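You operate a simulated robot arm through the tools that you are given. There is no shell and no other tool. Be economical: measure what you need, move in short steps, check, and stop when the job is done.

The job below is to be done with a simulated two-armed robot. You get a single attempt, and the scene is never put back.

JOB
Take the check cloth from the chest top and lay it out flat on the plank top.

It is judged by the outcome, as a careful person would: the job done as asked, and still so three seconds after it is handed in. It fails if anything else is knocked over, pushed out of place, dropped, spilled or broken. Flat cloth is picked up by pressing the open fingertips on it (5 to 10 N) and closing them slowly along it; thin cloth reads only 2 to 8 mm in the jaws.

ROBOT AND FRAMES
Two 7-joint arms with two-finger parallel grippers on one trunk, on a base that drives. Base frame: it is fixed to the floor where the robot stands at the start and does not move with it; the origin is under the middle of the robot, x ahead of it, y to its left, z up. Units: mm, degrees, N and s.
The left shoulder is at the start at [50, 177, 1029], the right one opposite. With the tool pointing down near the work surface each hand reaches from about 180 to 700 mm from the robot's upright axis, wherever it stands, measured 20 degrees to its own side. Places, roughly: plank top [-1400, 800, 800]. Payload 3.43 kg a hand.
Tool frame (each hand has its own): the origin (TCP) lies between the finger pads and is the grasp point; the fingertips stand 34 mm ahead of it; z points along the fingers, y is the line along which they close. Largest opening 128 mm; finger width 24, thickness 12; the body of the gripper, 48 by 130 mm, starts 96 mm behind the TCP.
Orientation is that of the tool frame in the base frame, as a unit quaternion [x, y, z, w]. With the fingers straight down and closing along the base's y, the tool's x points along the base's -x, its y along +y and its z along -z.

CONTROLS
- The arms move only by the tool apply_moves. It takes "left_steps", "right_steps" or both (then of equal length, played together; a hand with none holds still); each is a list of rows, each a list of 6 numbers: the shift along the tool's x, y, z in cm, then the turn, a rotation vector about the tool's x, y, z in degrees. In form: [[dx, dy, dz, rx, ry, rz], ...]. A call has 1 to 8 rows; each row is the pose to reach, as a shift and turn from the pose commanded when the call began, along the tool's axes at that moment. "left_grip" and "right_grip" are, for a hand that has rows, the closure in counts, from 0 (fully open) to 255 (shut), set as the call begins (left out, the last holds). Each row takes 0.2 s and may step no farther than 50 mm and 8.6 degrees from the row before; otherwise, or with a gripper value out of range, the whole call is refused. A pose out of reach is approached as far as the arm can. The call stops where the force on the tool passes 40 N (or 10 N more than at its start, if that is more) or the arm is blocked; 0.2 s more then pass. Each finger travels about 108 mm/s and halts on what it meets, pressing with about 35 N; the grip force reading is that of the motor and also rises with nothing between the fingers. The clock runs only during rows and for 0.2 s after the last one: add rows that repeat a pose to give the fingers time. It gives the time, the measured TCP pose, the force on the tool (base axes), the opening and the grip force at its end, in the units of the frame above (readings bear some noise), with the torque about the TCP (base axes, N m) and any sound that the robot's microphone picked up.
- Cameras (640 x 400 px; columns grow to the right, rows downward): "scene" is now at [160.9, 3.3, 1223.1]; the picture's right is [-0.17, -0.99, 0.00], its down [-0.37, 0.06, -0.93] and it looks along [0.91, -0.16, -0.38] (base axes); focal length 290 px, centre (320, 200). "left" rides on the left gripper at [76, 11, -160] in its tool frame; the picture's right is [-0.15, 0.99, 0.00], its down [-0.88, -0.13, -0.46] and it looks along [-0.45, -0.07, 0.89] (tool axes); focal length 234 px, centre (320, 200). "right" rides on the right gripper at [76, -11, -160] in its tool frame; the picture's right is [0.15, 0.99, 0.00], its down [-0.88, 0.13, -0.46] and it looks along [-0.45, 0.07, 0.89] (tool axes); focal length 234 px, centre (320, 200). There is no depth. A picture from a camera that has moved, and an enlarged one, comes with that camera's place and axes in the base frame and with its lens. The place of the scene camera against the robot may be out by one fixed shift of up to 25 mm in any direction.
- get_image(camera): a new picture of that camera. It takes no simulated time.
- move_column(by): slides the trunk up (or, below 0, down) by that many mm; the arms and the scene camera ride with it, the base frame stays. It gives what a move gives, with no picture.
- steer(legs): drives the robot by 1 to 6 legs, each [ahead, turn to the left] in mm and degrees, along the robot's own axes; the way and the turn of a leg run together, so that a leg with both is an arc; at most 1500 mm and 180 degrees a leg. The arms and the cameras ride along, it lands a little off, and it stops where it bumps. It gives what a move gives.
- head_to(pan, tilt): turns the head with the scene camera to pan (to the left, within 80 degrees either way) and tilt (down, from -29 to 69), counted from straight ahead of the robot. It gives what a move gives.
- zoom(camera, box): a new picture of the part [left, top, right, bottom] of that camera's present view, enlarged. It takes no simulated time.
- finish_job(): hands the job in; it is judged then, once.

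Go step by step. Nothing tells you exact positions but the pictures and the camera data: compare them with the known pose of the tool, close in by small moves and look again before you grip or let go. The budget is 120 turns and 88 pictures, counting those below and the enlarged ones. Unless the task says otherwise, let go and move clear before handing in, and close with one line.

The tools are called after "Request:" as a command line: name --argument value ..., lists and objects as JSON in quotes. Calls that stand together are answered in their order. apply_moves: Moves the arms, as the interface text tells. Its arguments: {"type":"object","properties":{"left_steps":{"type":"array"},"left_grip":{"type":"number"},"right_steps":{"type":"array"},"right_grip":{"type":"number"}},"required":[]} The other tools are called the same way: move_column (by) slides the trunk up or down; steer (legs) drives the base; head_to (pan, tilt) turns the head that bears the scene camera; get_image (camera) takes a picture; zoom (camera, box) takes an enlarged picture of a part of a camera's view; finish_job () hands the job in.

At the start:

```text
t: 0.0
left_tool_pos: [419.8, 135.6, 1067.9]
left_tool_rot: [0.0, 1.0, 0.0, -0.001]
left_wrist_force: [0.5, 0.0, 0.3]
left_torque: [-0.01, -0.05, 0.02]
left_gripper_width: 128.3
left_gripper_force: 0.1
right_tool_pos: [430.1, -270.5, 1087.4]
right_tool_rot: [0.0, 1.0, 0.0, -0.001]
right_wrist_force: [-0.7, -0.5, 0.4]
right_torque: [0.0, 0.0, 0.03]
right_gripper_width: 127.9
right_gripper_force: 0.1
trunk travel left (down, up): [-200.0, 201.0]
robot x, y, heading: [-1.3, 0.6, -0.3]
head pan, tilt: [-9.8, 22.3]
```

scene: 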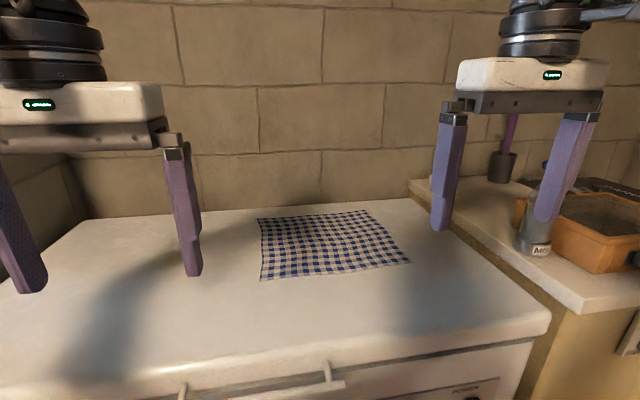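
right: 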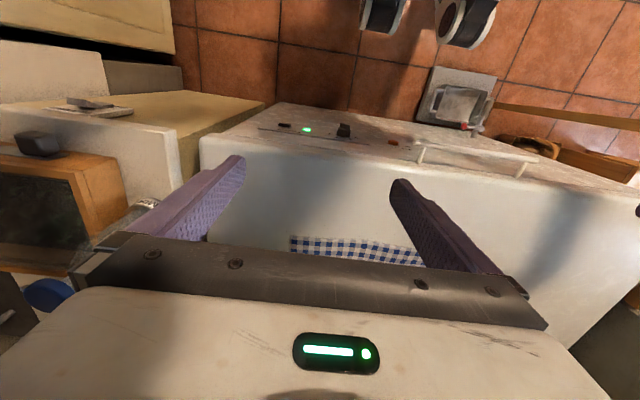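
left: 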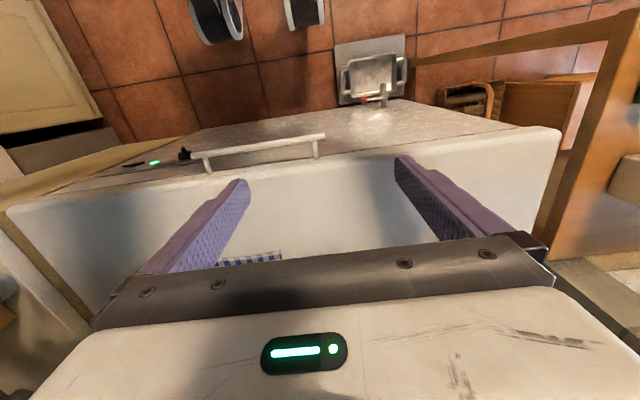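

The check cloth lies on the chest top at roughly x 680–950, y −300 to 45, z about 810. I'll look down at the chest edge to see how far forward I can drive.

Request:
head_to --pan -10 --tilt 55

Request:
get_image --camera "scene"

```text
t: 1.0
left_tool_pos: [418.2, 134.3, 1066.4]
left_tool_rot: [-0.001, 1.0, 0.0, 0.001]
left_wrist_force: [-0.7, -0.2, -0.9]
left_torque: [0.01, 0.02, -0.04]
left_gripper_width: 128.0
left_gripper_force: 0.1
right_tool_pos: [429.9, -270.0, 1086.5]
right_tool_rot: [0.0, 1.0, 0.0, -0.001]
right_wrist_force: [-0.5, -0.2, 0.1]
right_torque: [-0.02, -0.01, 0.0]
right_gripper_width: 128.0
right_gripper_force: 0.1
trunk travel left (down, up): [-200.0, 201.0]
robot x, y, heading: [-1.4, -1.0, -0.1]
head pan, tilt: [-10.0, 55.0]
```

```text
84 pictures are left
camera scene: at [140.5, 6.6, 1174.7], right [-0.17, -0.98, 0.0], down [-0.81, 0.14, -0.57], along [0.57, -0.1, -0.82], focal length 290 px, centre (320, 200)
```

scene: 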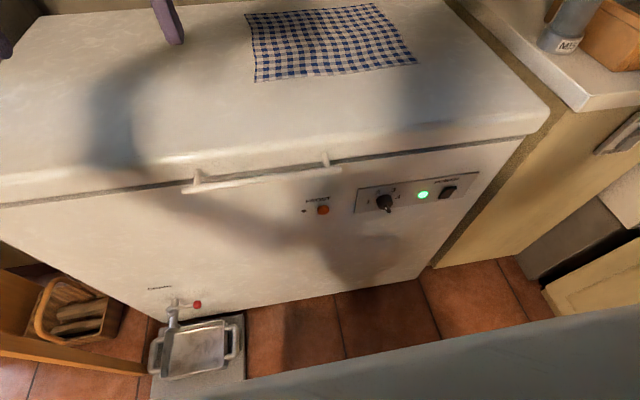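

The chest face is near x 500, and a grey edge fills the bottom of the picture. I'll check what that is before driving.

Request:
head_to --pan -40 --tilt 65

Request:
get_image --camera "scene"

```text
t: 1.9
left_tool_pos: [418.4, 134.5, 1067.6]
left_tool_rot: [-0.001, 1.0, 0.0, 0.0]
left_wrist_force: [-0.6, -0.9, 0.2]
left_torque: [-0.01, 0.01, 0.01]
left_gripper_width: 128.0
left_gripper_force: 0.0
right_tool_pos: [429.6, -269.3, 1087.2]
right_tool_rot: [0.0, 1.0, 0.0, 0.0]
right_wrist_force: [0.3, 0.6, 0.0]
right_torque: [-0.01, 0.03, 0.03]
right_gripper_width: 128.1
right_gripper_force: 0.1
trunk travel left (down, up): [-200.0, 201.0]
robot x, y, heading: [-3.8, -1.4, 0.2]
head pan, tilt: [-40.0, 65.0]
```

```text
83 pictures are left
camera scene: at [116.0, -19.9, 1163.1], right [-0.64, -0.77, 0.0], down [-0.69, 0.58, -0.42], along [0.32, -0.27, -0.91], focal length 290 px, centre (320, 200)
```

scene: 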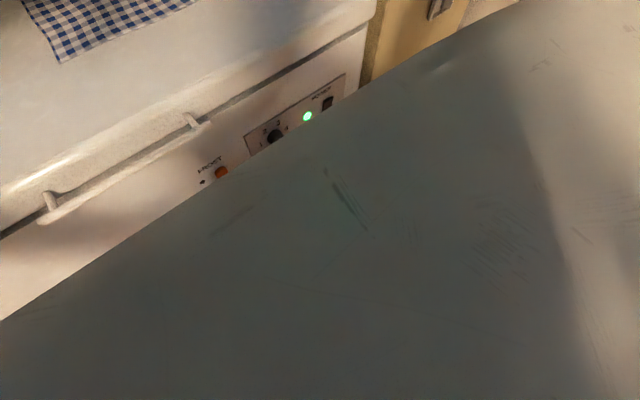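

The grey edge is the robot's own torso, and there is at least 180 mm of free floor ahead. I'll turn 12° right to face the cloth and creep ahead, then look with the scene camera.

Request:
steer --legs '[[0, -12], [110, 0]]'

Request:
head_to --pan 0 --tilt 40

Request:
get_image --camera "scene"

Request:
get_image --camera "right"

Request:
get_image --camera "left"

```text
t: 3.9
left_tool_pos: [533.5, 28.2, 1065.4]
left_tool_rot: [0.103, 0.995, 0.001, -0.001]
left_wrist_force: [-0.6, -0.1, -0.1]
left_torque: [0.04, 0.04, -0.03]
left_gripper_width: 128.1
left_gripper_force: 0.0
right_tool_pos: [462.4, -372.0, 1086.6]
right_tool_rot: [0.103, 0.995, 0.0, -0.001]
right_wrist_force: [0.0, 0.3, 0.3]
right_torque: [-0.01, 0.02, -0.04]
right_gripper_width: 127.8
right_gripper_force: 0.1
trunk travel left (down, up): [-200.0, 201.0]
robot x, y, heading: [91.5, -24.5, -11.8]
head pan, tilt: [-40.0, 65.0]
```

```text
t: 5.0
left_tool_pos: [533.1, 27.5, 1068.5]
left_tool_rot: [0.102, 0.995, 0.0, 0.0]
left_wrist_force: [0.5, -0.1, -0.5]
left_torque: [0.0, -0.02, 0.01]
left_gripper_width: 127.9
left_gripper_force: 0.0
right_tool_pos: [462.3, -372.5, 1086.3]
right_tool_rot: [0.103, 0.995, 0.0, 0.0]
right_wrist_force: [0.2, 0.1, 1.1]
right_torque: [0.02, 0.01, 0.0]
right_gripper_width: 127.7
right_gripper_force: 0.0
trunk travel left (down, up): [-200.0, 201.0]
robot x, y, heading: [90.8, -27.8, -11.7]
head pan, tilt: [0.0, 40.0]
```

```text
82 pictures are left
camera scene: at [245.2, -38.7, 1195.3], right [-0.2, -0.98, 0.0], down [-0.63, 0.13, -0.77], along [0.75, -0.16, -0.64], focal length 290 px, centre (320, 200)
```

scene: 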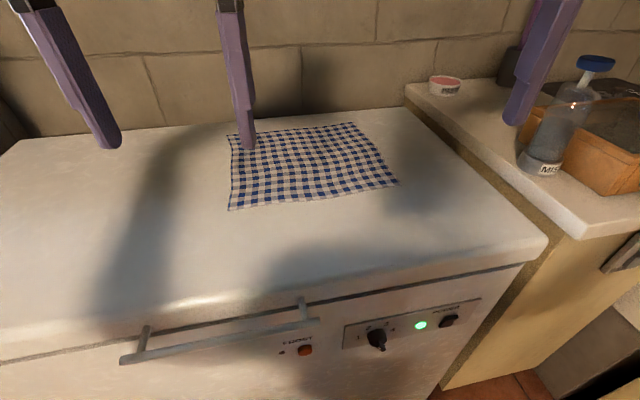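

```text
81 pictures are left
camera right: at [385.1, -367.1, 1247.4], right [0.06, 1.0, 0.0], down [0.89, -0.05, 0.46], along [0.46, -0.03, -0.89], focal length 234 px, centre (320, 200)
```

right: 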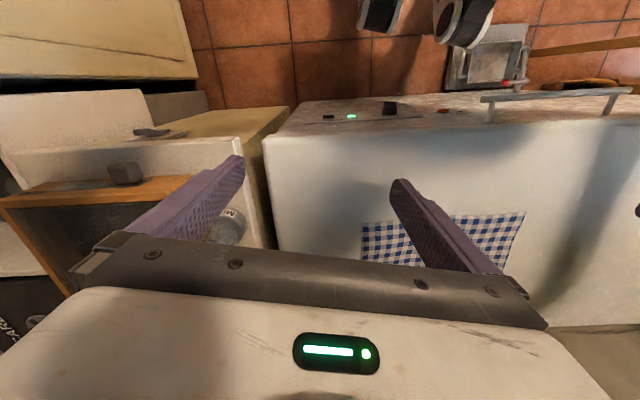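

```text
80 pictures are left
camera left: at [461.2, 54.3, 1226.8], right [0.34, 0.94, 0.0], down [0.84, -0.31, 0.46], along [0.43, -0.16, -0.89], focal length 234 px, centre (320, 200)
```

left: 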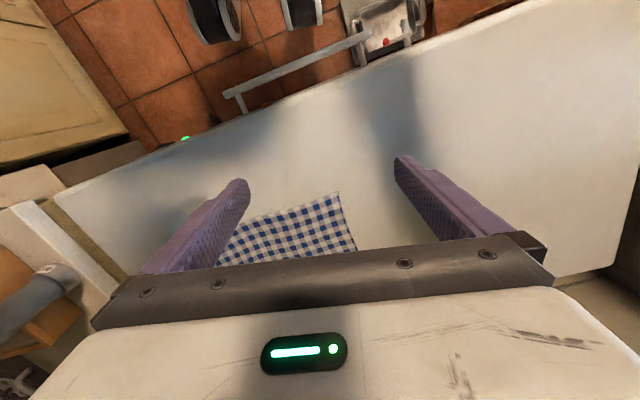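

Triangulating from both wrist cameras, the chest top is at z≈847. The near corners are at about (643, 22) and (649, −301), and the cloth measures about 290 × 322 mm. I'll bring both hands above the near corners, squared to the edge and partly closed.

Request:
apply_moves --left_steps '[[-2.29, -0.19, 1.97, 0, 0, -1.97], [-4.58, -0.39, 3.93, 0, 0, -3.93], [-6.87, -0.58, 5.9, 0, 0, -5.9], [-9.15, -0.77, 7.87, 0, 0, -7.87], [-11.4, -0.97, 9.83, 0, 0, -9.83], [-13.7, -1.16, 11.8, 0, 0, -11.8]]' --right_steps '[[-3.02, 2.42, 2.27, 0, 0, -1.97], [-6.04, 4.84, 4.54, 0, 0, -3.93], [-9.06, 7.26, 6.8, 0, 0, -5.9], [-12.08, 9.68, 9.07, 0, 0, -7.87], [-15.1, 12.1, 11.33, 0, 0, -9.83], [-18.1, 14.5, 13.6, 0, 0, -11.8]]' --left_grip 167 --right_grip 167

Request:
get_image --camera "scene"

Request:
get_image --camera "right"

Request:
get_image --camera "left"

```text
t: 6.3
left_tool_pos: [665.1, -12.6, 947.9]
left_tool_rot: [-0.001, 1.0, 0.0, 0.0]
left_wrist_force: [0.8, -0.1, 0.1]
left_torque: [-0.01, 0.03, -0.02]
left_gripper_width: 44.2
left_gripper_force: 0.0
right_tool_pos: [670.3, -265.4, 950.1]
right_tool_rot: [-0.002, 1.0, 0.0, 0.0]
right_wrist_force: [-0.7, 0.5, -0.2]
right_torque: [0.01, 0.05, 0.03]
right_gripper_width: 44.0
right_gripper_force: 0.0
trunk travel left (down, up): [-200.0, 201.0]
robot x, y, heading: [92.1, -26.6, -11.7]
head pan, tilt: [0.0, 40.0]
```

```text
79 pictures are left
camera scene: at [245.7, -38.3, 1195.2], right [-0.2, -0.98, 0.0], down [-0.63, 0.13, -0.77], along [0.75, -0.16, -0.64], focal length 290 px, centre (320, 200)
```

scene: 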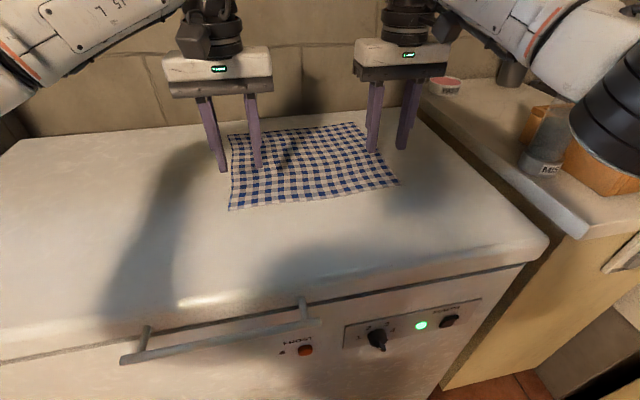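

```text
78 pictures are left
camera right: at [594.0, -275.7, 1110.8], right [-0.15, 0.99, 0.0], down [0.88, 0.13, 0.46], along [0.45, 0.07, -0.89], focal length 234 px, centre (320, 200)
```

right: 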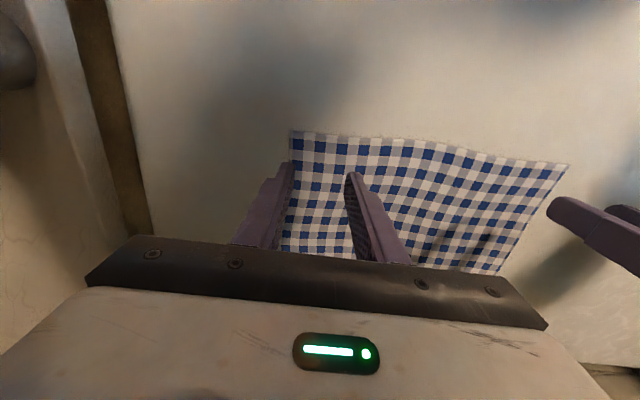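

```text
77 pictures are left
camera left: at [589.1, -0.8, 1107.3], right [0.14, 0.99, 0.0], down [0.88, -0.13, 0.46], along [0.45, -0.07, -0.89], focal length 234 px, centre (320, 200)
```

left: 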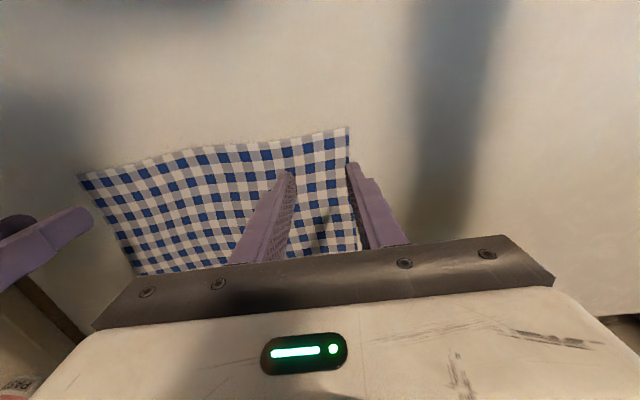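

Both hands are over the near corners, with the outer fingers right on the cloth's edge. I'll shift them inward a little and descend to just above the cloth.

Request:
apply_moves --left_steps '[[0.5, -0.9, 2.0, 0, 0, 0], [0.5, -0.9, 4.0, 0, 0, 0], [0.5, -0.9, 5.7, 0, 0, 0], [0.5, -0.9, 6.2, 0, 0, 0]]' --right_steps '[[0.3, 0.8, 2.0, 0, 0, 0], [0.3, 0.8, 4.0, 0, 0, 0], [0.3, 0.8, 5.9, 0, 0, 0], [0.3, 0.8, 6.4, 0, 0, 0]]'

Request:
get_image --camera "left"

Request:
get_image --camera "right"

```text
t: 7.3
left_tool_pos: [659.8, -18.6, 886.5]
left_tool_rot: [-0.001, 1.0, -0.001, 0.0]
left_wrist_force: [-0.6, 0.2, -0.7]
left_torque: [0.0, 0.0, -0.02]
left_gripper_width: 44.2
left_gripper_force: 0.0
right_tool_pos: [665.4, -259.2, 886.8]
right_tool_rot: [-0.001, 1.0, 0.0, -0.001]
right_wrist_force: [0.5, -0.2, 0.9]
right_torque: [-0.03, 0.03, -0.01]
right_gripper_width: 44.3
right_gripper_force: 0.0
trunk travel left (down, up): [-200.0, 201.0]
robot x, y, heading: [92.8, -29.7, -11.7]
head pan, tilt: [0.0, 40.0]
```

```text
76 pictures are left
camera left: at [584.6, -9.5, 1046.4], right [0.14, 0.99, 0.0], down [0.88, -0.13, 0.46], along [0.45, -0.07, -0.89], focal length 234 px, centre (320, 200)
```

left: 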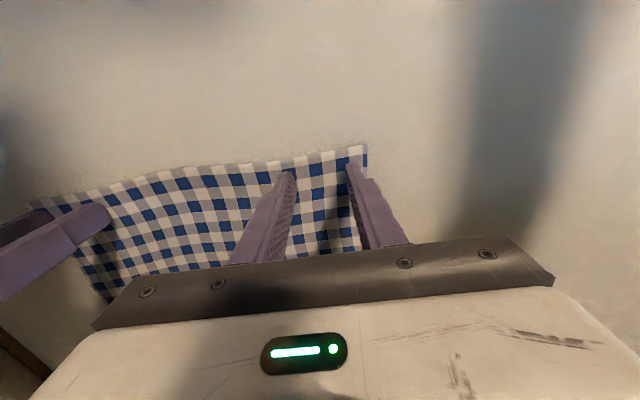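

```text
75 pictures are left
camera right: at [589.3, -270.2, 1046.6], right [-0.15, 0.99, 0.0], down [0.88, 0.13, 0.46], along [0.45, 0.07, -0.89], focal length 234 px, centre (320, 200)
```

right: 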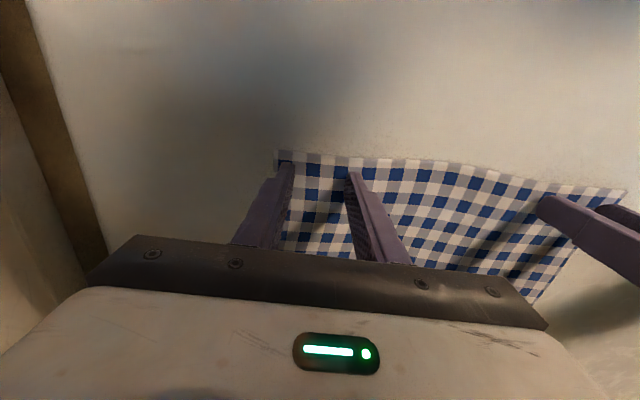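

Both finger pairs are over the cloth corners and about 5 mm up. I'll descend until I feel contact.

Request:
apply_moves --left_steps '[[0, 0, 0.2, 0, 0, 0], [0, 0, 0.4, 0, 0, 0], [0, 0, 0.4, 0, 0, 0]]' --right_steps '[[0, 0, 0.2, 0, 0, 0], [0, 0, 0.4, 0, 0, 0], [0, 0, 0.4, 0, 0, 0]]'

```text
t: 8.2
left_tool_pos: [660.8, -20.1, 885.7]
left_tool_rot: [-0.001, 1.0, -0.001, 0.003]
left_wrist_force: [1.8, -1.0, 8.9]
left_torque: [0.05, -0.05, 0.01]
left_gripper_width: 44.3
left_gripper_force: 0.1
right_tool_pos: [664.2, -258.8, 885.5]
right_tool_rot: [0.0, 1.0, -0.001, 0.003]
right_wrist_force: [0.3, -0.2, 16.3]
right_torque: [-0.09, 0.07, 0.02]
right_gripper_width: 44.0
right_gripper_force: 0.0
trunk travel left (down, up): [-200.0, 201.0]
robot x, y, heading: [94.3, -21.4, -12.0]
head pan, tilt: [0.0, 40.0]
```

Contact reads 9 N left and 16 N right. I'll ease the right hand up and start closing in stages.

Request:
apply_moves --left_steps '[[0, 0, 0, 0, 0, 0], [0, 0, 0, 0, 0, 0]]' --right_steps '[[0, 0, -0.1, 0, 0, 0], [0, 0, -0.1, 0, 0, 0]]' --left_grip 182 --right_grip 182

Request:
apply_moves --left_steps '[[0, 0, 0, 0, 0, 0], [0, 0, 0, 0, 0, 0]]' --right_steps '[[0, 0, 0, 0, 0, 0], [0, 0, 0, 0, 0, 0]]' --left_grip 197 --right_grip 197

Request:
get_image --camera "left"

Request:
get_image --camera "right"

```text
t: 8.8
left_tool_pos: [658.8, -21.2, 885.4]
left_tool_rot: [0.0, 1.0, -0.001, 0.001]
left_wrist_force: [1.1, -2.4, 12.6]
left_torque: [0.03, 0.0, -0.01]
left_gripper_width: 36.5
left_gripper_force: 0.3
right_tool_pos: [664.7, -259.1, 885.1]
right_tool_rot: [-0.001, 1.0, 0.001, 0.002]
right_wrist_force: [2.8, 1.9, 15.9]
right_torque: [0.01, -0.02, -0.02]
right_gripper_width: 35.5
right_gripper_force: 0.1
trunk travel left (down, up): [-200.0, 201.0]
robot x, y, heading: [94.4, -25.4, -11.5]
head pan, tilt: [0.0, 40.0]
```

```text
t: 9.3
left_tool_pos: [659.5, -20.1, 885.1]
left_tool_rot: [-0.001, 1.0, -0.001, 0.002]
left_wrist_force: [0.0, -0.9, 14.6]
left_torque: [0.07, 0.07, -0.03]
left_gripper_width: 26.9
left_gripper_force: 0.0
right_tool_pos: [663.3, -258.6, 885.2]
right_tool_rot: [-0.001, 1.0, 0.0, 0.002]
right_wrist_force: [1.5, 3.3, 16.3]
right_torque: [0.07, 0.02, 0.02]
right_gripper_width: 29.6
right_gripper_force: 0.9
trunk travel left (down, up): [-200.0, 201.0]
robot x, y, heading: [93.7, -29.0, -11.5]
head pan, tilt: [0.0, 40.0]
```

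```text
74 pictures are left
camera left: at [582.2, -8.5, 1044.8], right [0.14, 0.99, 0.0], down [0.88, -0.13, 0.46], along [0.45, -0.07, -0.89], focal length 234 px, centre (320, 200)
```

left: 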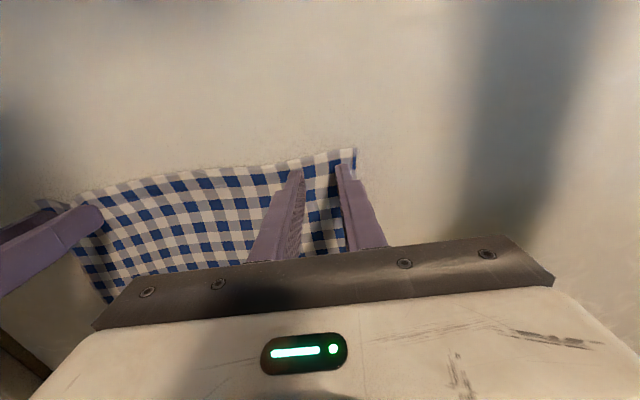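

```text
73 pictures are left
camera right: at [587.5, -269.4, 1045.8], right [-0.15, 0.99, 0.0], down [0.88, 0.13, 0.46], along [0.45, 0.07, -0.89], focal length 234 px, centre (320, 200)
```

right: 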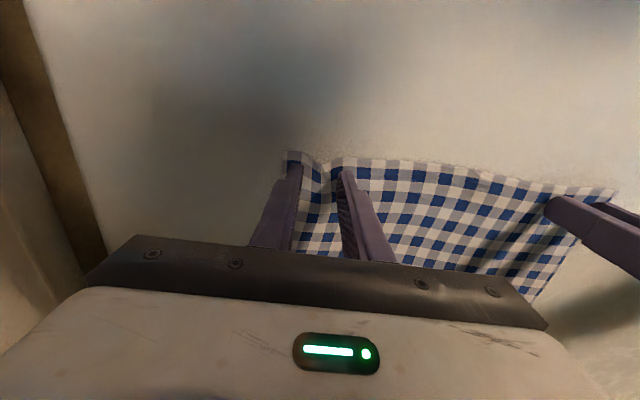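

The cloth is being gathered between the fingers on both sides. I'll lift by a millimetre to ease the pressure and keep closing.

Request:
apply_moves --left_steps '[[0, 0, -0.1, 0, 0, 0], [0, 0, -0.1, 0, 0, 0]]' --right_steps '[[0, 0, -0.1, 0, 0, 0], [0, 0, -0.1, 0, 0, 0]]' --left_grip 213 --right_grip 213

Request:
apply_moves --left_steps '[[0, 0, 0, 0, 0, 0], [0, 0, 0, 0, 0, 0]]' --right_steps '[[0, 0, 0, 0, 0, 0], [0, 0, 0, 0, 0, 0]]' --left_grip 230 --right_grip 230

Request:
apply_moves --left_steps '[[0, 0, 0, 0, 0, 0], [0, 0, 0, 0, 0, 0], [0, 0, 0, 0, 0, 0]]' --right_steps '[[0, 0, 0, 0, 0, 0], [0, 0, 0, 0, 0, 0], [0, 0, 0, 0, 0, 0]]' --left_grip 255 --right_grip 255

Request:
get_image --camera "left"

Request:
get_image --camera "right"

```text
t: 9.9
left_tool_pos: [658.7, -21.8, 885.8]
left_tool_rot: [-0.001, 1.0, -0.001, 0.001]
left_wrist_force: [0.1, -3.2, 12.9]
left_torque: [-0.03, -0.02, 0.01]
left_gripper_width: 21.5
left_gripper_force: 0.7
right_tool_pos: [663.8, -257.8, 884.4]
right_tool_rot: [0.0, 1.0, 0.001, 0.001]
right_wrist_force: [-1.7, -0.1, 12.4]
right_torque: [0.02, 0.11, -0.03]
right_gripper_width: 20.1
right_gripper_force: 0.0
trunk travel left (down, up): [-200.0, 201.0]
robot x, y, heading: [93.2, -25.4, -11.8]
head pan, tilt: [0.0, 40.0]
```

```text
t: 10.6
left_tool_pos: [658.8, -19.7, 886.5]
left_tool_rot: [-0.002, 1.0, 0.0, 0.0]
left_wrist_force: [-1.1, 0.9, 11.9]
left_torque: [0.05, 0.1, 0.0]
left_gripper_width: 10.3
left_gripper_force: 0.2
right_tool_pos: [664.4, -257.3, 884.9]
right_tool_rot: [0.0, 1.0, 0.0, 0.001]
right_wrist_force: [1.0, 0.4, 9.6]
right_torque: [0.07, -0.05, -0.02]
right_gripper_width: 11.0
right_gripper_force: 0.1
trunk travel left (down, up): [-200.0, 201.0]
robot x, y, heading: [94.8, -25.9, -11.6]
head pan, tilt: [0.0, 40.0]
```

```text
t: 11.3
left_tool_pos: [657.4, -20.4, 886.1]
left_tool_rot: [-0.001, 1.0, -0.001, 0.001]
left_wrist_force: [-0.1, 0.6, 12.3]
left_torque: [0.04, 0.04, -0.01]
left_gripper_width: 0.0
left_gripper_force: 33.3
right_tool_pos: [664.5, -257.7, 884.9]
right_tool_rot: [0.0, 1.0, 0.0, 0.0]
right_wrist_force: [-0.9, 0.8, 8.1]
right_torque: [0.04, 0.03, 0.01]
right_gripper_width: 0.0
right_gripper_force: 32.7
trunk travel left (down, up): [-200.0, 201.0]
robot x, y, heading: [95.5, -25.8, -11.9]
head pan, tilt: [0.0, 40.0]
```

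```text
72 pictures are left
camera left: at [582.5, -8.5, 1044.9], right [0.14, 0.99, 0.0], down [0.88, -0.13, 0.46], along [0.45, -0.07, -0.89], focal length 234 px, centre (320, 200)
```

left: 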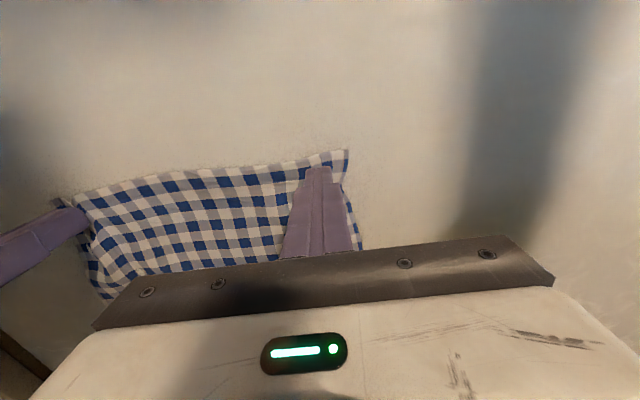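

```text
71 pictures are left
camera right: at [588.3, -269.0, 1046.1], right [-0.15, 0.99, 0.0], down [0.88, 0.13, 0.46], along [0.45, 0.07, -0.89], focal length 234 px, centre (320, 200)
```

right: 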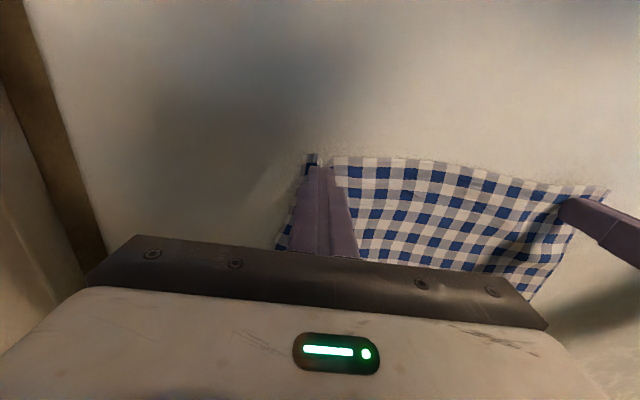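

Both jaws read 0 mm, which suggests nothing was caught. A small lift will tell.

Request:
apply_moves --left_steps '[[0, 0, -1.5, 0, 0, 0], [0, 0, -3, 0, 0, 0]]' --right_steps '[[0, 0, -1.5, 0, 0, 0], [0, 0, -3, 0, 0, 0]]'

Request:
get_image --camera "left"

Request:
get_image --camera "right"

```text
t: 11.9
left_tool_pos: [659.5, -20.8, 914.4]
left_tool_rot: [-0.001, 1.0, -0.001, -0.001]
left_wrist_force: [0.2, 0.7, -0.1]
left_torque: [-0.02, -0.01, -0.02]
left_gripper_width: 0.0
left_gripper_force: 32.9
right_tool_pos: [666.2, -256.7, 912.7]
right_tool_rot: [0.001, 1.0, 0.0, 0.0]
right_wrist_force: [-0.5, -0.6, -0.9]
right_torque: [0.02, 0.0, 0.03]
right_gripper_width: 0.0
right_gripper_force: 33.0
trunk travel left (down, up): [-200.0, 201.0]
robot x, y, heading: [96.3, -26.1, -11.7]
head pan, tilt: [0.0, 40.0]
```

```text
70 pictures are left
camera left: at [584.2, -9.0, 1073.1], right [0.14, 0.99, 0.0], down [0.88, -0.13, 0.45], along [0.45, -0.07, -0.89], focal length 234 px, centre (320, 200)
```

left: 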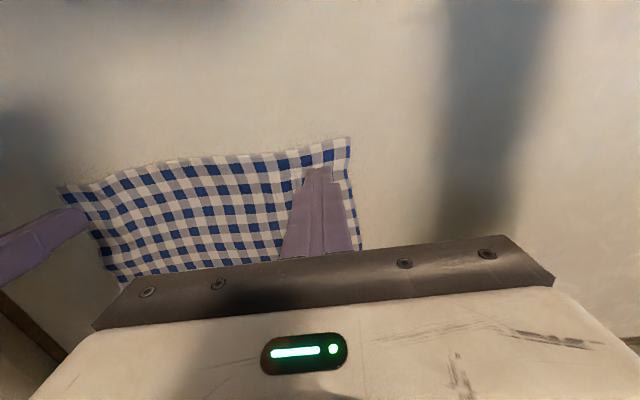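

```text
69 pictures are left
camera right: at [589.9, -268.9, 1074.3], right [-0.15, 0.99, 0.0], down [0.88, 0.13, 0.45], along [0.45, 0.07, -0.89], focal length 234 px, centre (320, 200)
```

right: 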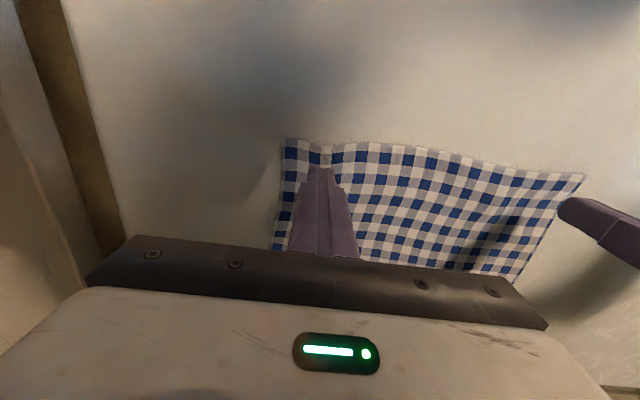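

The fingers slid over the cloth because I pressed too hard, at 12–16 N. I'll reopen wider and descend again for a lighter press.

Request:
apply_moves --left_steps '[[0, 0, 0, 0, 0, 0], [0, 0, 0, 0, 0, 0], [0, 0, 1.5, 0, 0, 0], [0, 0, 2.6, 0, 0, 0], [0, 0, 2.8, 0, 0, 0], [0, 0, 2.8, 0, 0, 0]]' --right_steps '[[0, 0, 0, 0, 0, 0], [0, 0, 0, 0, 0, 0], [0, 0, 1.5, 0, 0, 0], [0, 0, 2.6, 0, 0, 0], [0, 0, 2.85, 0, 0, 0], [0, 0, 2.85, 0, 0, 0]]' --left_grip 155 --right_grip 155

```text
t: 13.3
left_tool_pos: [659.9, -20.5, 887.9]
left_tool_rot: [-0.002, 1.0, 0.0, 0.0]
left_wrist_force: [0.4, 0.2, -0.5]
left_torque: [0.02, 0.0, -0.01]
left_gripper_width: 50.0
left_gripper_force: 0.1
right_tool_pos: [665.6, -257.3, 885.9]
right_tool_rot: [-0.001, 1.0, 0.0, 0.0]
right_wrist_force: [-0.2, 0.2, 0.8]
right_torque: [0.0, -0.01, 0.0]
right_gripper_width: 50.1
right_gripper_force: 0.0
trunk travel left (down, up): [-200.0, 201.0]
robot x, y, heading: [93.3, -27.9, -11.7]
head pan, tilt: [0.0, 40.0]
```

There is no contact yet, so I'll go down about 1.5 mm more.

Request:
apply_moves --left_steps '[[0, 0, 0.1, 0, 0, 0], [0, 0, 0.17, 0, 0, 0], [0, 0, 0.17, 0, 0, 0]]' --right_steps '[[0, 0, 0.1, 0, 0, 0], [0, 0, 0.15, 0, 0, 0], [0, 0, 0.15, 0, 0, 0]]'

Request:
zoom --camera "scene" --box '[180, 60, 460, 240]'

```text
t: 14.2
left_tool_pos: [659.7, -20.0, 886.4]
left_tool_rot: [-0.001, 1.0, -0.001, 0.001]
left_wrist_force: [0.9, -0.7, 2.5]
left_torque: [0.01, -0.01, 0.01]
left_gripper_width: 50.2
left_gripper_force: 0.0
right_tool_pos: [665.4, -257.8, 885.7]
right_tool_rot: [0.001, 1.0, 0.0, 0.001]
right_wrist_force: [1.6, -1.1, 6.1]
right_torque: [-0.07, -0.05, 0.04]
right_gripper_width: 50.4
right_gripper_force: 0.1
trunk travel left (down, up): [-200.0, 201.0]
robot x, y, heading: [95.9, -24.8, -12.0]
head pan, tilt: [0.0, 40.0]
```

```text
2.22 times, centred on (320, 150) of scene
camera zoom: at [244.7, -38.4, 1195.6], right [-0.2, -0.98, 0.0], down [-0.63, 0.13, -0.77], along [0.75, -0.16, -0.64], focal length 645 px, centre (320, 311)
```

zoom: 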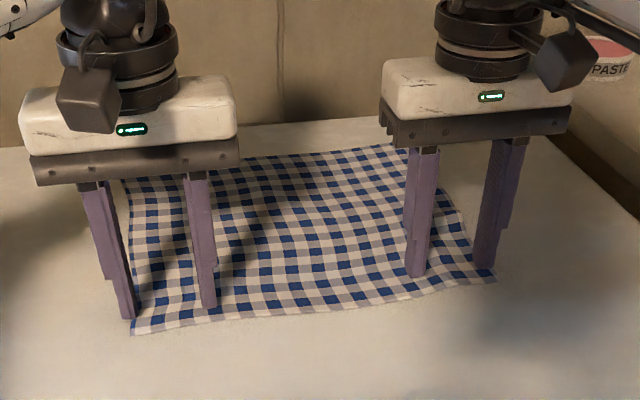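

The outer fingers stand right on the cloth's side edges. I'll lift slightly, shift both hands inward about 12 mm and press again.

Request:
apply_moves --left_steps '[[0, 0, -0.6, 0, 0, 0], [0, -1.2, -0.6, 0, 0, 0], [0, -1.2, -0.2, 0, 0, 0], [0, -1.2, 0.05, 0, 0, 0], [0, -1.2, 0.1, 0, 0, 0], [0, -1.2, 0.1, 0, 0, 0]]' --right_steps '[[0, 0, -0.6, 0, 0, 0], [0, 1.2, -0.6, 0, 0, 0], [0, 1.2, -0.2, 0, 0, 0], [0, 1.2, 0, 0, 0, 0], [0, 1.2, 0.04, 0, 0, 0], [0, 1.2, 0.04, 0, 0, 0]]'

```text
t: 15.6
left_tool_pos: [659.5, -33.5, 885.5]
left_tool_rot: [-0.001, 1.0, 0.0, 0.001]
left_wrist_force: [1.5, -1.0, 10.0]
left_torque: [0.08, 0.01, -0.01]
left_gripper_width: 50.1
left_gripper_force: 0.1
right_tool_pos: [664.4, -245.8, 886.6]
right_tool_rot: [0.0, 1.0, 0.001, 0.001]
right_wrist_force: [0.7, 0.9, 2.2]
right_torque: [0.01, 0.02, 0.01]
right_gripper_width: 50.0
right_gripper_force: 0.0
trunk travel left (down, up): [-200.0, 201.0]
robot x, y, heading: [94.2, -27.8, -11.8]
head pan, tilt: [0.0, 40.0]
```

The press reads 10 N left and 2 N right. I'll trim both toward 7 N and begin closing in small stages.

Request:
apply_moves --left_steps '[[0, 0, -0.06, 0, 0, 0], [0, 0, -0.06, 0, 0, 0]]' --right_steps '[[0, 0, 0.13, 0, 0, 0], [0, 0, 0.13, 0, 0, 0]]' --left_grip 160 --right_grip 160

Request:
apply_moves --left_steps '[[0, 0, 0, 0, 0, 0], [0, 0, 0, 0, 0, 0]]' --right_steps '[[0, 0, 0, 0, 0, 0], [0, 0, 0, 0, 0, 0]]' --left_grip 170 --right_grip 170

```text
t: 16.1
left_tool_pos: [660.2, -32.1, 886.3]
left_tool_rot: [-0.002, 1.0, -0.001, 0.001]
left_wrist_force: [1.5, -0.8, 7.0]
left_torque: [0.02, -0.03, -0.01]
left_gripper_width: 47.1
left_gripper_force: 0.0
right_tool_pos: [664.0, -246.3, 886.0]
right_tool_rot: [-0.002, 1.0, 0.0, 0.002]
right_wrist_force: [-0.6, 0.5, 9.9]
right_torque: [-0.07, 0.05, 0.01]
right_gripper_width: 47.6
right_gripper_force: 0.0
trunk travel left (down, up): [-200.0, 201.0]
robot x, y, heading: [92.2, -26.1, -11.7]
head pan, tilt: [0.0, 40.0]
```

```text
t: 16.8
left_tool_pos: [659.4, -31.8, 886.1]
left_tool_rot: [-0.001, 1.0, -0.001, 0.001]
left_wrist_force: [-0.1, -0.1, 6.8]
left_torque: [0.05, 0.01, 0.03]
left_gripper_width: 41.8
left_gripper_force: 0.1
right_tool_pos: [664.5, -245.9, 884.8]
right_tool_rot: [0.0, 1.0, 0.001, 0.001]
right_wrist_force: [1.1, 0.6, 13.2]
right_torque: [-0.07, 0.04, 0.02]
right_gripper_width: 42.0
right_gripper_force: 0.1
trunk travel left (down, up): [-200.0, 201.0]
robot x, y, heading: [92.1, -26.5, -11.6]
head pan, tilt: [0.0, 40.0]
```

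Request:
apply_moves --left_steps '[[0, 0, 0, 0, 0, 0], [0, 0, 0, 0, 0, 0]]' --right_steps '[[0, 0, -0.12, 0, 0, 0], [0, 0, -0.12, 0, 0, 0]]' --left_grip 180 --right_grip 180

Request:
apply_moves --left_steps '[[0, 0, 0, 0, 0, 0], [0, 0, 0, 0, 0, 0]]' --right_steps '[[0, 0, 0, 0, 0, 0], [0, 0, 0, 0, 0, 0]]' --left_grip 190 --right_grip 190

Request:
zoom --camera "scene" --box '[180, 60, 460, 240]'

```text
t: 17.4
left_tool_pos: [658.2, -32.9, 885.6]
left_tool_rot: [-0.001, 1.0, 0.0, 0.001]
left_wrist_force: [-1.6, 0.3, 7.9]
left_torque: [0.04, 0.06, -0.01]
left_gripper_width: 37.0
left_gripper_force: 0.0
right_tool_pos: [664.2, -246.6, 885.9]
right_tool_rot: [-0.001, 1.0, 0.0, 0.001]
right_wrist_force: [2.2, 1.6, 10.0]
right_torque: [-0.04, 0.02, -0.03]
right_gripper_width: 36.8
right_gripper_force: 0.0
trunk travel left (down, up): [-200.0, 201.0]
robot x, y, heading: [97.2, -26.9, -11.8]
head pan, tilt: [0.0, 40.0]
```

```text
t: 17.9
left_tool_pos: [660.5, -32.7, 885.2]
left_tool_rot: [-0.001, 1.0, -0.001, 0.001]
left_wrist_force: [1.0, -0.6, 7.5]
left_torque: [0.02, 0.03, 0.03]
left_gripper_width: 32.0
left_gripper_force: 0.1
right_tool_pos: [663.5, -246.9, 885.7]
right_tool_rot: [-0.001, 1.0, 0.0, 0.001]
right_wrist_force: [-1.1, 1.8, 8.2]
right_torque: [-0.05, 0.09, -0.03]
right_gripper_width: 31.7
right_gripper_force: 0.0
trunk travel left (down, up): [-200.0, 201.0]
robot x, y, heading: [93.2, -26.5, -11.7]
head pan, tilt: [0.0, 40.0]
```

```text
2.22 times, centred on (320, 150) of scene
camera zoom: at [243.9, -38.3, 1195.6], right [-0.2, -0.98, 0.0], down [-0.63, 0.13, -0.77], along [0.75, -0.16, -0.64], focal length 645 px, centre (320, 311)
```

zoom: 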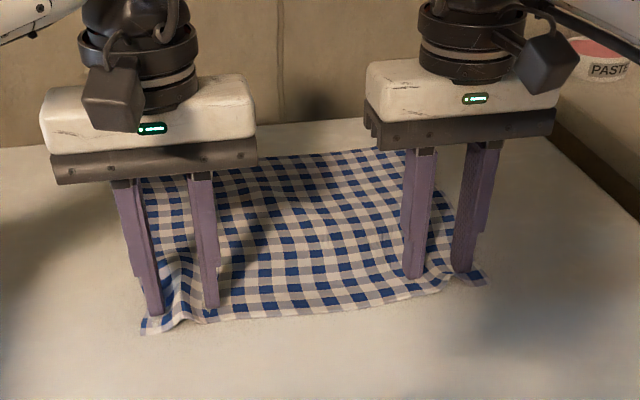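

Now ridges are rising between the fingers on both sides. I'll keep closing slowly.

Request:
apply_moves --left_steps '[[0, 0, 0, 0, 0, 0], [0, 0, 0, 0, 0, 0]]' --right_steps '[[0, 0, 0, 0, 0, 0], [0, 0, 0, 0, 0, 0]]' --left_grip 200 --right_grip 200

Request:
apply_moves --left_steps '[[0, 0, 0, 0, 0, 0], [0, 0, 0, 0, 0, 0]]' --right_steps '[[0, 0, 0, 0, 0, 0], [0, 0, 0, 0, 0, 0]]' --left_grip 210 --right_grip 210

Request:
apply_moves --left_steps '[[0, 0, 0, 0, 0, 0], [0, 0, 0, 0, 0, 0]]' --right_steps '[[0, 0, 0, 0, 0, 0], [0, 0, 0, 0, 0, 0]]' --left_grip 220 --right_grip 220

Request:
zoom --camera "scene" --box '[180, 60, 460, 240]'

```text
t: 18.6
left_tool_pos: [659.8, -32.9, 885.5]
left_tool_rot: [-0.001, 1.0, -0.001, 0.001]
left_wrist_force: [-1.1, -0.8, 8.7]
left_torque: [0.05, 0.04, -0.02]
left_gripper_width: 26.9
left_gripper_force: 0.1
right_tool_pos: [663.4, -246.8, 887.1]
right_tool_rot: [-0.001, 1.0, 0.0, 0.001]
right_wrist_force: [0.9, 1.7, 7.5]
right_torque: [-0.05, -0.01, 0.04]
right_gripper_width: 27.0
right_gripper_force: 0.0
trunk travel left (down, up): [-200.0, 201.0]
robot x, y, heading: [92.2, -25.2, -11.7]
head pan, tilt: [0.0, 40.0]
```

```text
t: 19.1
left_tool_pos: [659.3, -31.3, 885.4]
left_tool_rot: [-0.001, 1.0, -0.001, 0.001]
left_wrist_force: [-0.3, 0.1, 7.8]
left_torque: [0.04, 0.01, -0.01]
left_gripper_width: 21.5
left_gripper_force: 0.1
right_tool_pos: [664.4, -246.4, 886.4]
right_tool_rot: [-0.001, 1.0, 0.001, 0.001]
right_wrist_force: [-0.3, 1.1, 6.9]
right_torque: [-0.1, -0.02, 0.02]
right_gripper_width: 21.9
right_gripper_force: 0.1
trunk travel left (down, up): [-200.0, 201.0]
robot x, y, heading: [91.5, -22.9, -11.7]
head pan, tilt: [0.0, 40.0]
```

```text
t: 19.8
left_tool_pos: [658.2, -32.5, 885.7]
left_tool_rot: [-0.001, 1.0, -0.001, 0.001]
left_wrist_force: [0.5, 0.1, 7.9]
left_torque: [0.05, 0.04, -0.01]
left_gripper_width: 16.7
left_gripper_force: 0.1
right_tool_pos: [664.7, -245.7, 885.4]
right_tool_rot: [-0.001, 1.0, 0.0, 0.0]
right_wrist_force: [-0.2, 0.7, 6.1]
right_torque: [-0.05, 0.03, 0.0]
right_gripper_width: 16.9
right_gripper_force: 0.0
trunk travel left (down, up): [-200.0, 201.0]
robot x, y, heading: [92.4, -26.1, -11.6]
head pan, tilt: [0.0, 40.0]
```

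```text
2.22 times, centred on (320, 150) of scene
camera zoom: at [244.0, -38.4, 1195.6], right [-0.2, -0.98, 0.0], down [-0.63, 0.13, -0.77], along [0.75, -0.16, -0.64], focal length 645 px, centre (320, 311)
```

zoom: 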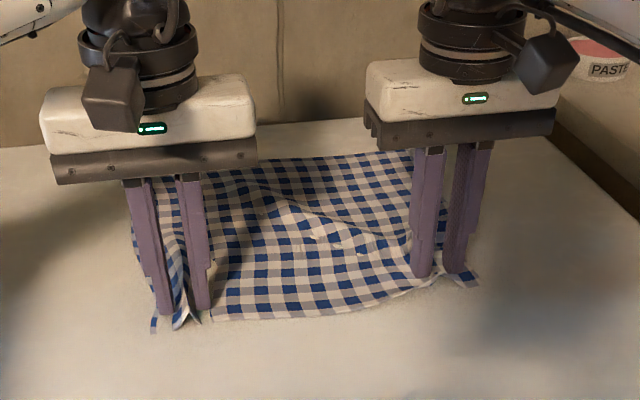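

Left shows a good high ridge and right a smaller one. I'll finish the close in steps.

Request:
apply_moves --left_steps '[[0, 0, 0, 0, 0, 0], [0, 0, 0, 0, 0, 0]]' --right_steps '[[0, 0, 0.03, 0, 0, 0], [0, 0, 0.03, 0, 0, 0]]' --left_grip 230 --right_grip 230

Request:
apply_moves --left_steps '[[0, 0, 0, 0, 0, 0], [0, 0, 0, 0, 0, 0]]' --right_steps '[[0, 0, 0, 0, 0, 0], [0, 0, 0, 0, 0, 0]]' --left_grip 240 --right_grip 240

Request:
apply_moves --left_steps '[[0, 0, 0, 0, 0, 0], [0, 0, 0, 0, 0, 0], [0, 0, 0, 0, 0, 0]]' --right_steps '[[0, 0, 0, 0, 0, 0], [0, 0, 0, 0, 0, 0], [0, 0, 0, 0, 0, 0]]' --left_grip 255 --right_grip 255

Request:
zoom --camera "scene" --box '[180, 60, 460, 240]'

```text
t: 20.4
left_tool_pos: [660.7, -32.9, 886.4]
left_tool_rot: [-0.002, 1.0, -0.001, 0.001]
left_wrist_force: [0.3, -0.1, 8.4]
left_torque: [-0.04, 0.04, 0.05]
left_gripper_width: 11.8
left_gripper_force: 0.0
right_tool_pos: [665.3, -245.8, 885.3]
right_tool_rot: [-0.001, 1.0, -0.001, 0.001]
right_wrist_force: [0.3, 1.6, 8.4]
right_torque: [0.0, 0.04, -0.01]
right_gripper_width: 12.2
right_gripper_force: 0.1
trunk travel left (down, up): [-200.0, 201.0]
robot x, y, heading: [94.2, -26.8, -12.0]
head pan, tilt: [0.0, 40.0]
```

```text
t: 20.9
left_tool_pos: [659.5, -31.9, 884.9]
left_tool_rot: [-0.001, 1.0, -0.001, 0.002]
left_wrist_force: [0.0, -2.3, 6.3]
left_torque: [-0.13, 0.01, 0.08]
left_gripper_width: 5.6
left_gripper_force: 3.8
right_tool_pos: [664.2, -246.2, 884.7]
right_tool_rot: [0.0, 1.0, 0.001, 0.002]
right_wrist_force: [-0.3, 3.7, 8.4]
right_torque: [0.12, 0.01, -0.03]
right_gripper_width: 9.6
right_gripper_force: 2.6
trunk travel left (down, up): [-200.0, 201.0]
robot x, y, heading: [97.6, -23.8, -11.6]
head pan, tilt: [0.0, 40.0]
```

```text
t: 21.8
left_tool_pos: [659.1, -33.6, 885.9]
left_tool_rot: [-0.001, 1.0, -0.002, 0.0]
left_wrist_force: [0.4, -11.8, 6.2]
left_torque: [-0.41, -0.03, 0.15]
left_gripper_width: 2.7
left_gripper_force: 35.2
right_tool_pos: [664.1, -245.8, 884.8]
right_tool_rot: [-0.002, 1.0, 0.002, 0.001]
right_wrist_force: [0.9, 13.5, 10.4]
right_torque: [0.39, 0.01, -0.18]
right_gripper_width: 2.0
right_gripper_force: 35.1
trunk travel left (down, up): [-200.0, 201.0]
robot x, y, heading: [93.2, -27.0, -11.6]
head pan, tilt: [0.0, 40.0]
```

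```text
2.22 times, centred on (320, 150) of scene
camera zoom: at [244.1, -38.2, 1195.6], right [-0.2, -0.98, 0.0], down [-0.63, 0.13, -0.77], along [0.75, -0.16, -0.64], focal length 645 px, centre (320, 311)
```

zoom: 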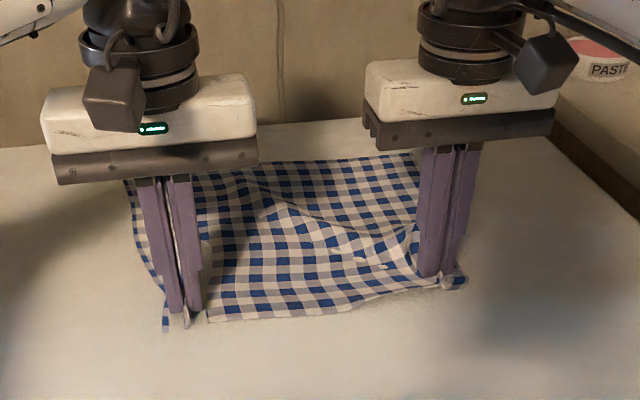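

Both grips now read 2–3 mm, so cloth is caught, and the ~12 N side forces mean it is taut between the hands. I'll relax inward a little and lift.

Request:
apply_moves --left_steps '[[0, -0.3, 0, 0, 0, 0], [0, -0.3, -1.5, 0, 0, 0], [0, -0.3, -4, 0, 0, 0]]' --right_steps '[[0, 0.3, 0, 0, 0, 0], [0, 0.3, -1.5, 0, 0, 0], [0, 0.3, -4, 0, 0, 0]]'

Request:
zoom --camera "scene" --box '[180, 60, 460, 240]'

```text
t: 22.6
left_tool_pos: [660.0, -35.6, 923.5]
left_tool_rot: [-0.002, 1.0, 0.0, -0.001]
left_wrist_force: [-0.5, -5.5, -0.7]
left_torque: [-0.18, -0.01, 0.07]
left_gripper_width: 2.6
left_gripper_force: 35.6
right_tool_pos: [663.2, -245.0, 925.9]
right_tool_rot: [0.0, 1.0, -0.001, 0.0]
right_wrist_force: [0.2, 5.9, 0.0]
right_torque: [0.19, -0.06, -0.11]
right_gripper_width: 2.0
right_gripper_force: 35.2
trunk travel left (down, up): [-200.0, 201.0]
robot x, y, heading: [93.5, -25.9, -11.7]
head pan, tilt: [0.0, 40.0]
```

```text
2.22 times, centred on (320, 150) of scene
camera zoom: at [245.2, -38.6, 1195.2], right [-0.2, -0.98, 0.0], down [-0.63, 0.13, -0.77], along [0.75, -0.16, -0.64], focal length 645 px, centre (320, 311)
```

zoom: 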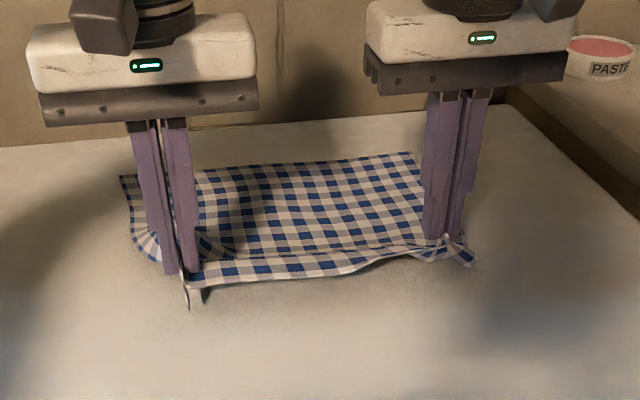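

Both near corners are held. I'll lift straight up, then draw the hands back toward the robot and square them to its heading.

Request:
apply_moves --left_steps '[[0, 0, -4, 0, 0, 0], [0, 0, -8, 0, 0, 0], [0, 0, -12, 0, 0, 0], [2.1, 0.3, -14, 0, 0, 2.3], [4.2, 0.65, -16, 0, 0, 4.7], [6.3, 1.0, -18, 0, 0, 7.0], [8.4, 1.35, -20, 0, 0, 9.4], [10.45, 1.7, -20, 0, 0, 11.7]]' --right_steps '[[0, 0, -4, 0, 0, 0], [0, 0, -8, 0, 0, 0], [0, 0, -12, 0, 0, 0], [3.0, 0.55, -14, 0, 0, 2.3], [6, 1.1, -16, 0, 0, 4.7], [9, 1.65, -18, 0, 0, 7.0], [12, 2.2, -20, 0, 0, 9.4], [14.95, 2.7, -20, 0, 0, 11.7]]'

Request:
get_image --camera "scene"

```text
t: 24.4
left_tool_pos: [555.6, -18.4, 1125.2]
left_tool_rot: [0.102, 0.995, 0.0, 0.0]
left_wrist_force: [0.2, -0.5, -0.6]
left_torque: [0.02, -0.03, 0.03]
left_gripper_width: 2.6
left_gripper_force: 35.0
right_tool_pos: [515.3, -215.2, 1122.3]
right_tool_rot: [0.102, 0.995, 0.0, 0.0]
right_wrist_force: [-0.5, -0.6, 0.2]
right_torque: [-0.01, -0.03, 0.06]
right_gripper_width: 1.8
right_gripper_force: 35.4
right hand out of reach, approached as far as the arm can: row 3
trunk travel left (down, up): [-200.0, 201.0]
robot x, y, heading: [93.3, -26.6, -11.7]
head pan, tilt: [0.0, 40.0]
```

```text
63 pictures are left
camera scene: at [245.0, -38.6, 1195.4], right [-0.2, -0.98, 0.0], down [-0.63, 0.13, -0.77], along [0.75, -0.16, -0.64], focal length 290 px, centre (320, 200)
```

scene: 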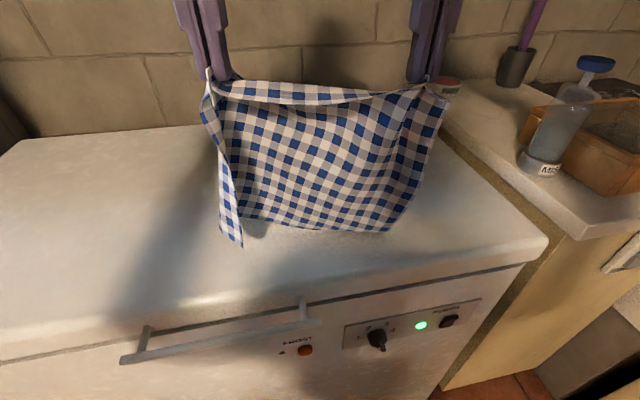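

The cloth hangs cleanly between the hands. I'll raise the trunk so it clears the chest lip, then look around to the left before driving.

Request:
move_column --by 130

Request:
steer --legs '[[-200, 0]]'

Request:
head_to --pan 75 --tilt 30

Request:
get_image --camera "scene"

```text
t: 25.9
left_tool_pos: [554.9, -19.0, 1254.6]
left_tool_rot: [0.101, 0.995, -0.001, 0.0]
left_wrist_force: [0.1, -0.5, 0.5]
left_torque: [-0.01, -0.03, 0.04]
left_gripper_width: 2.4
left_gripper_force: 35.2
right_tool_pos: [516.6, -214.0, 1252.6]
right_tool_rot: [0.101, 0.995, 0.0, 0.0]
right_wrist_force: [-0.1, -0.3, -1.5]
right_torque: [-0.05, 0.0, 0.05]
right_gripper_width: 1.6
right_gripper_force: 35.0
trunk travel left (down, up): [-330.0, 71.0]
robot x, y, heading: [96.6, -30.5, -11.9]
head pan, tilt: [0.0, 40.0]
```

```text
t: 27.5
left_tool_pos: [357.9, 24.4, 1254.0]
left_tool_rot: [0.1, 0.995, 0.0, 0.0]
left_wrist_force: [-0.2, 0.0, -0.2]
left_torque: [-0.02, -0.01, 0.04]
left_gripper_width: 2.5
left_gripper_force: 35.0
right_tool_pos: [318.9, -171.8, 1253.0]
right_tool_rot: [0.1, 0.995, 0.0, 0.0]
right_wrist_force: [0.3, 0.7, -0.6]
right_torque: [0.0, -0.05, 0.03]
right_gripper_width: 1.8
right_gripper_force: 34.9
trunk travel left (down, up): [-330.0, 71.0]
robot x, y, heading: [-105.1, 14.1, -11.6]
head pan, tilt: [0.0, 40.0]
```

```text
t: 29.0
left_tool_pos: [358.4, 22.5, 1255.0]
left_tool_rot: [0.099, 0.995, 0.0, 0.0]
left_wrist_force: [-0.1, 0.5, 0.4]
left_torque: [0.02, 0.02, 0.05]
left_gripper_width: 2.3
left_gripper_force: 35.0
right_tool_pos: [319.6, -172.7, 1253.2]
right_tool_rot: [0.101, 0.995, -0.001, 0.0]
right_wrist_force: [-0.1, -0.2, -0.2]
right_torque: [0.01, -0.01, 0.04]
right_gripper_width: 1.6
right_gripper_force: 34.5
trunk travel left (down, up): [-330.0, 71.0]
robot x, y, heading: [-103.5, 13.9, -11.6]
head pan, tilt: [75.0, 30.0]
```

```text
62 pictures are left
camera scene: at [5.4, 100.2, 1340.7], right [0.89, -0.45, 0.0], down [-0.22, -0.45, -0.87], along [0.39, 0.77, -0.5], focal length 290 px, centre (320, 200)
```

scene: 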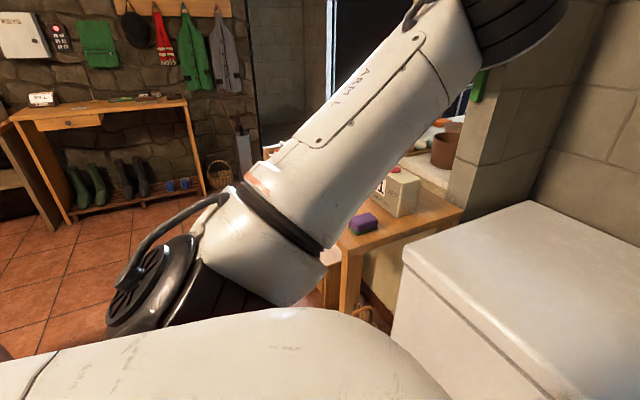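

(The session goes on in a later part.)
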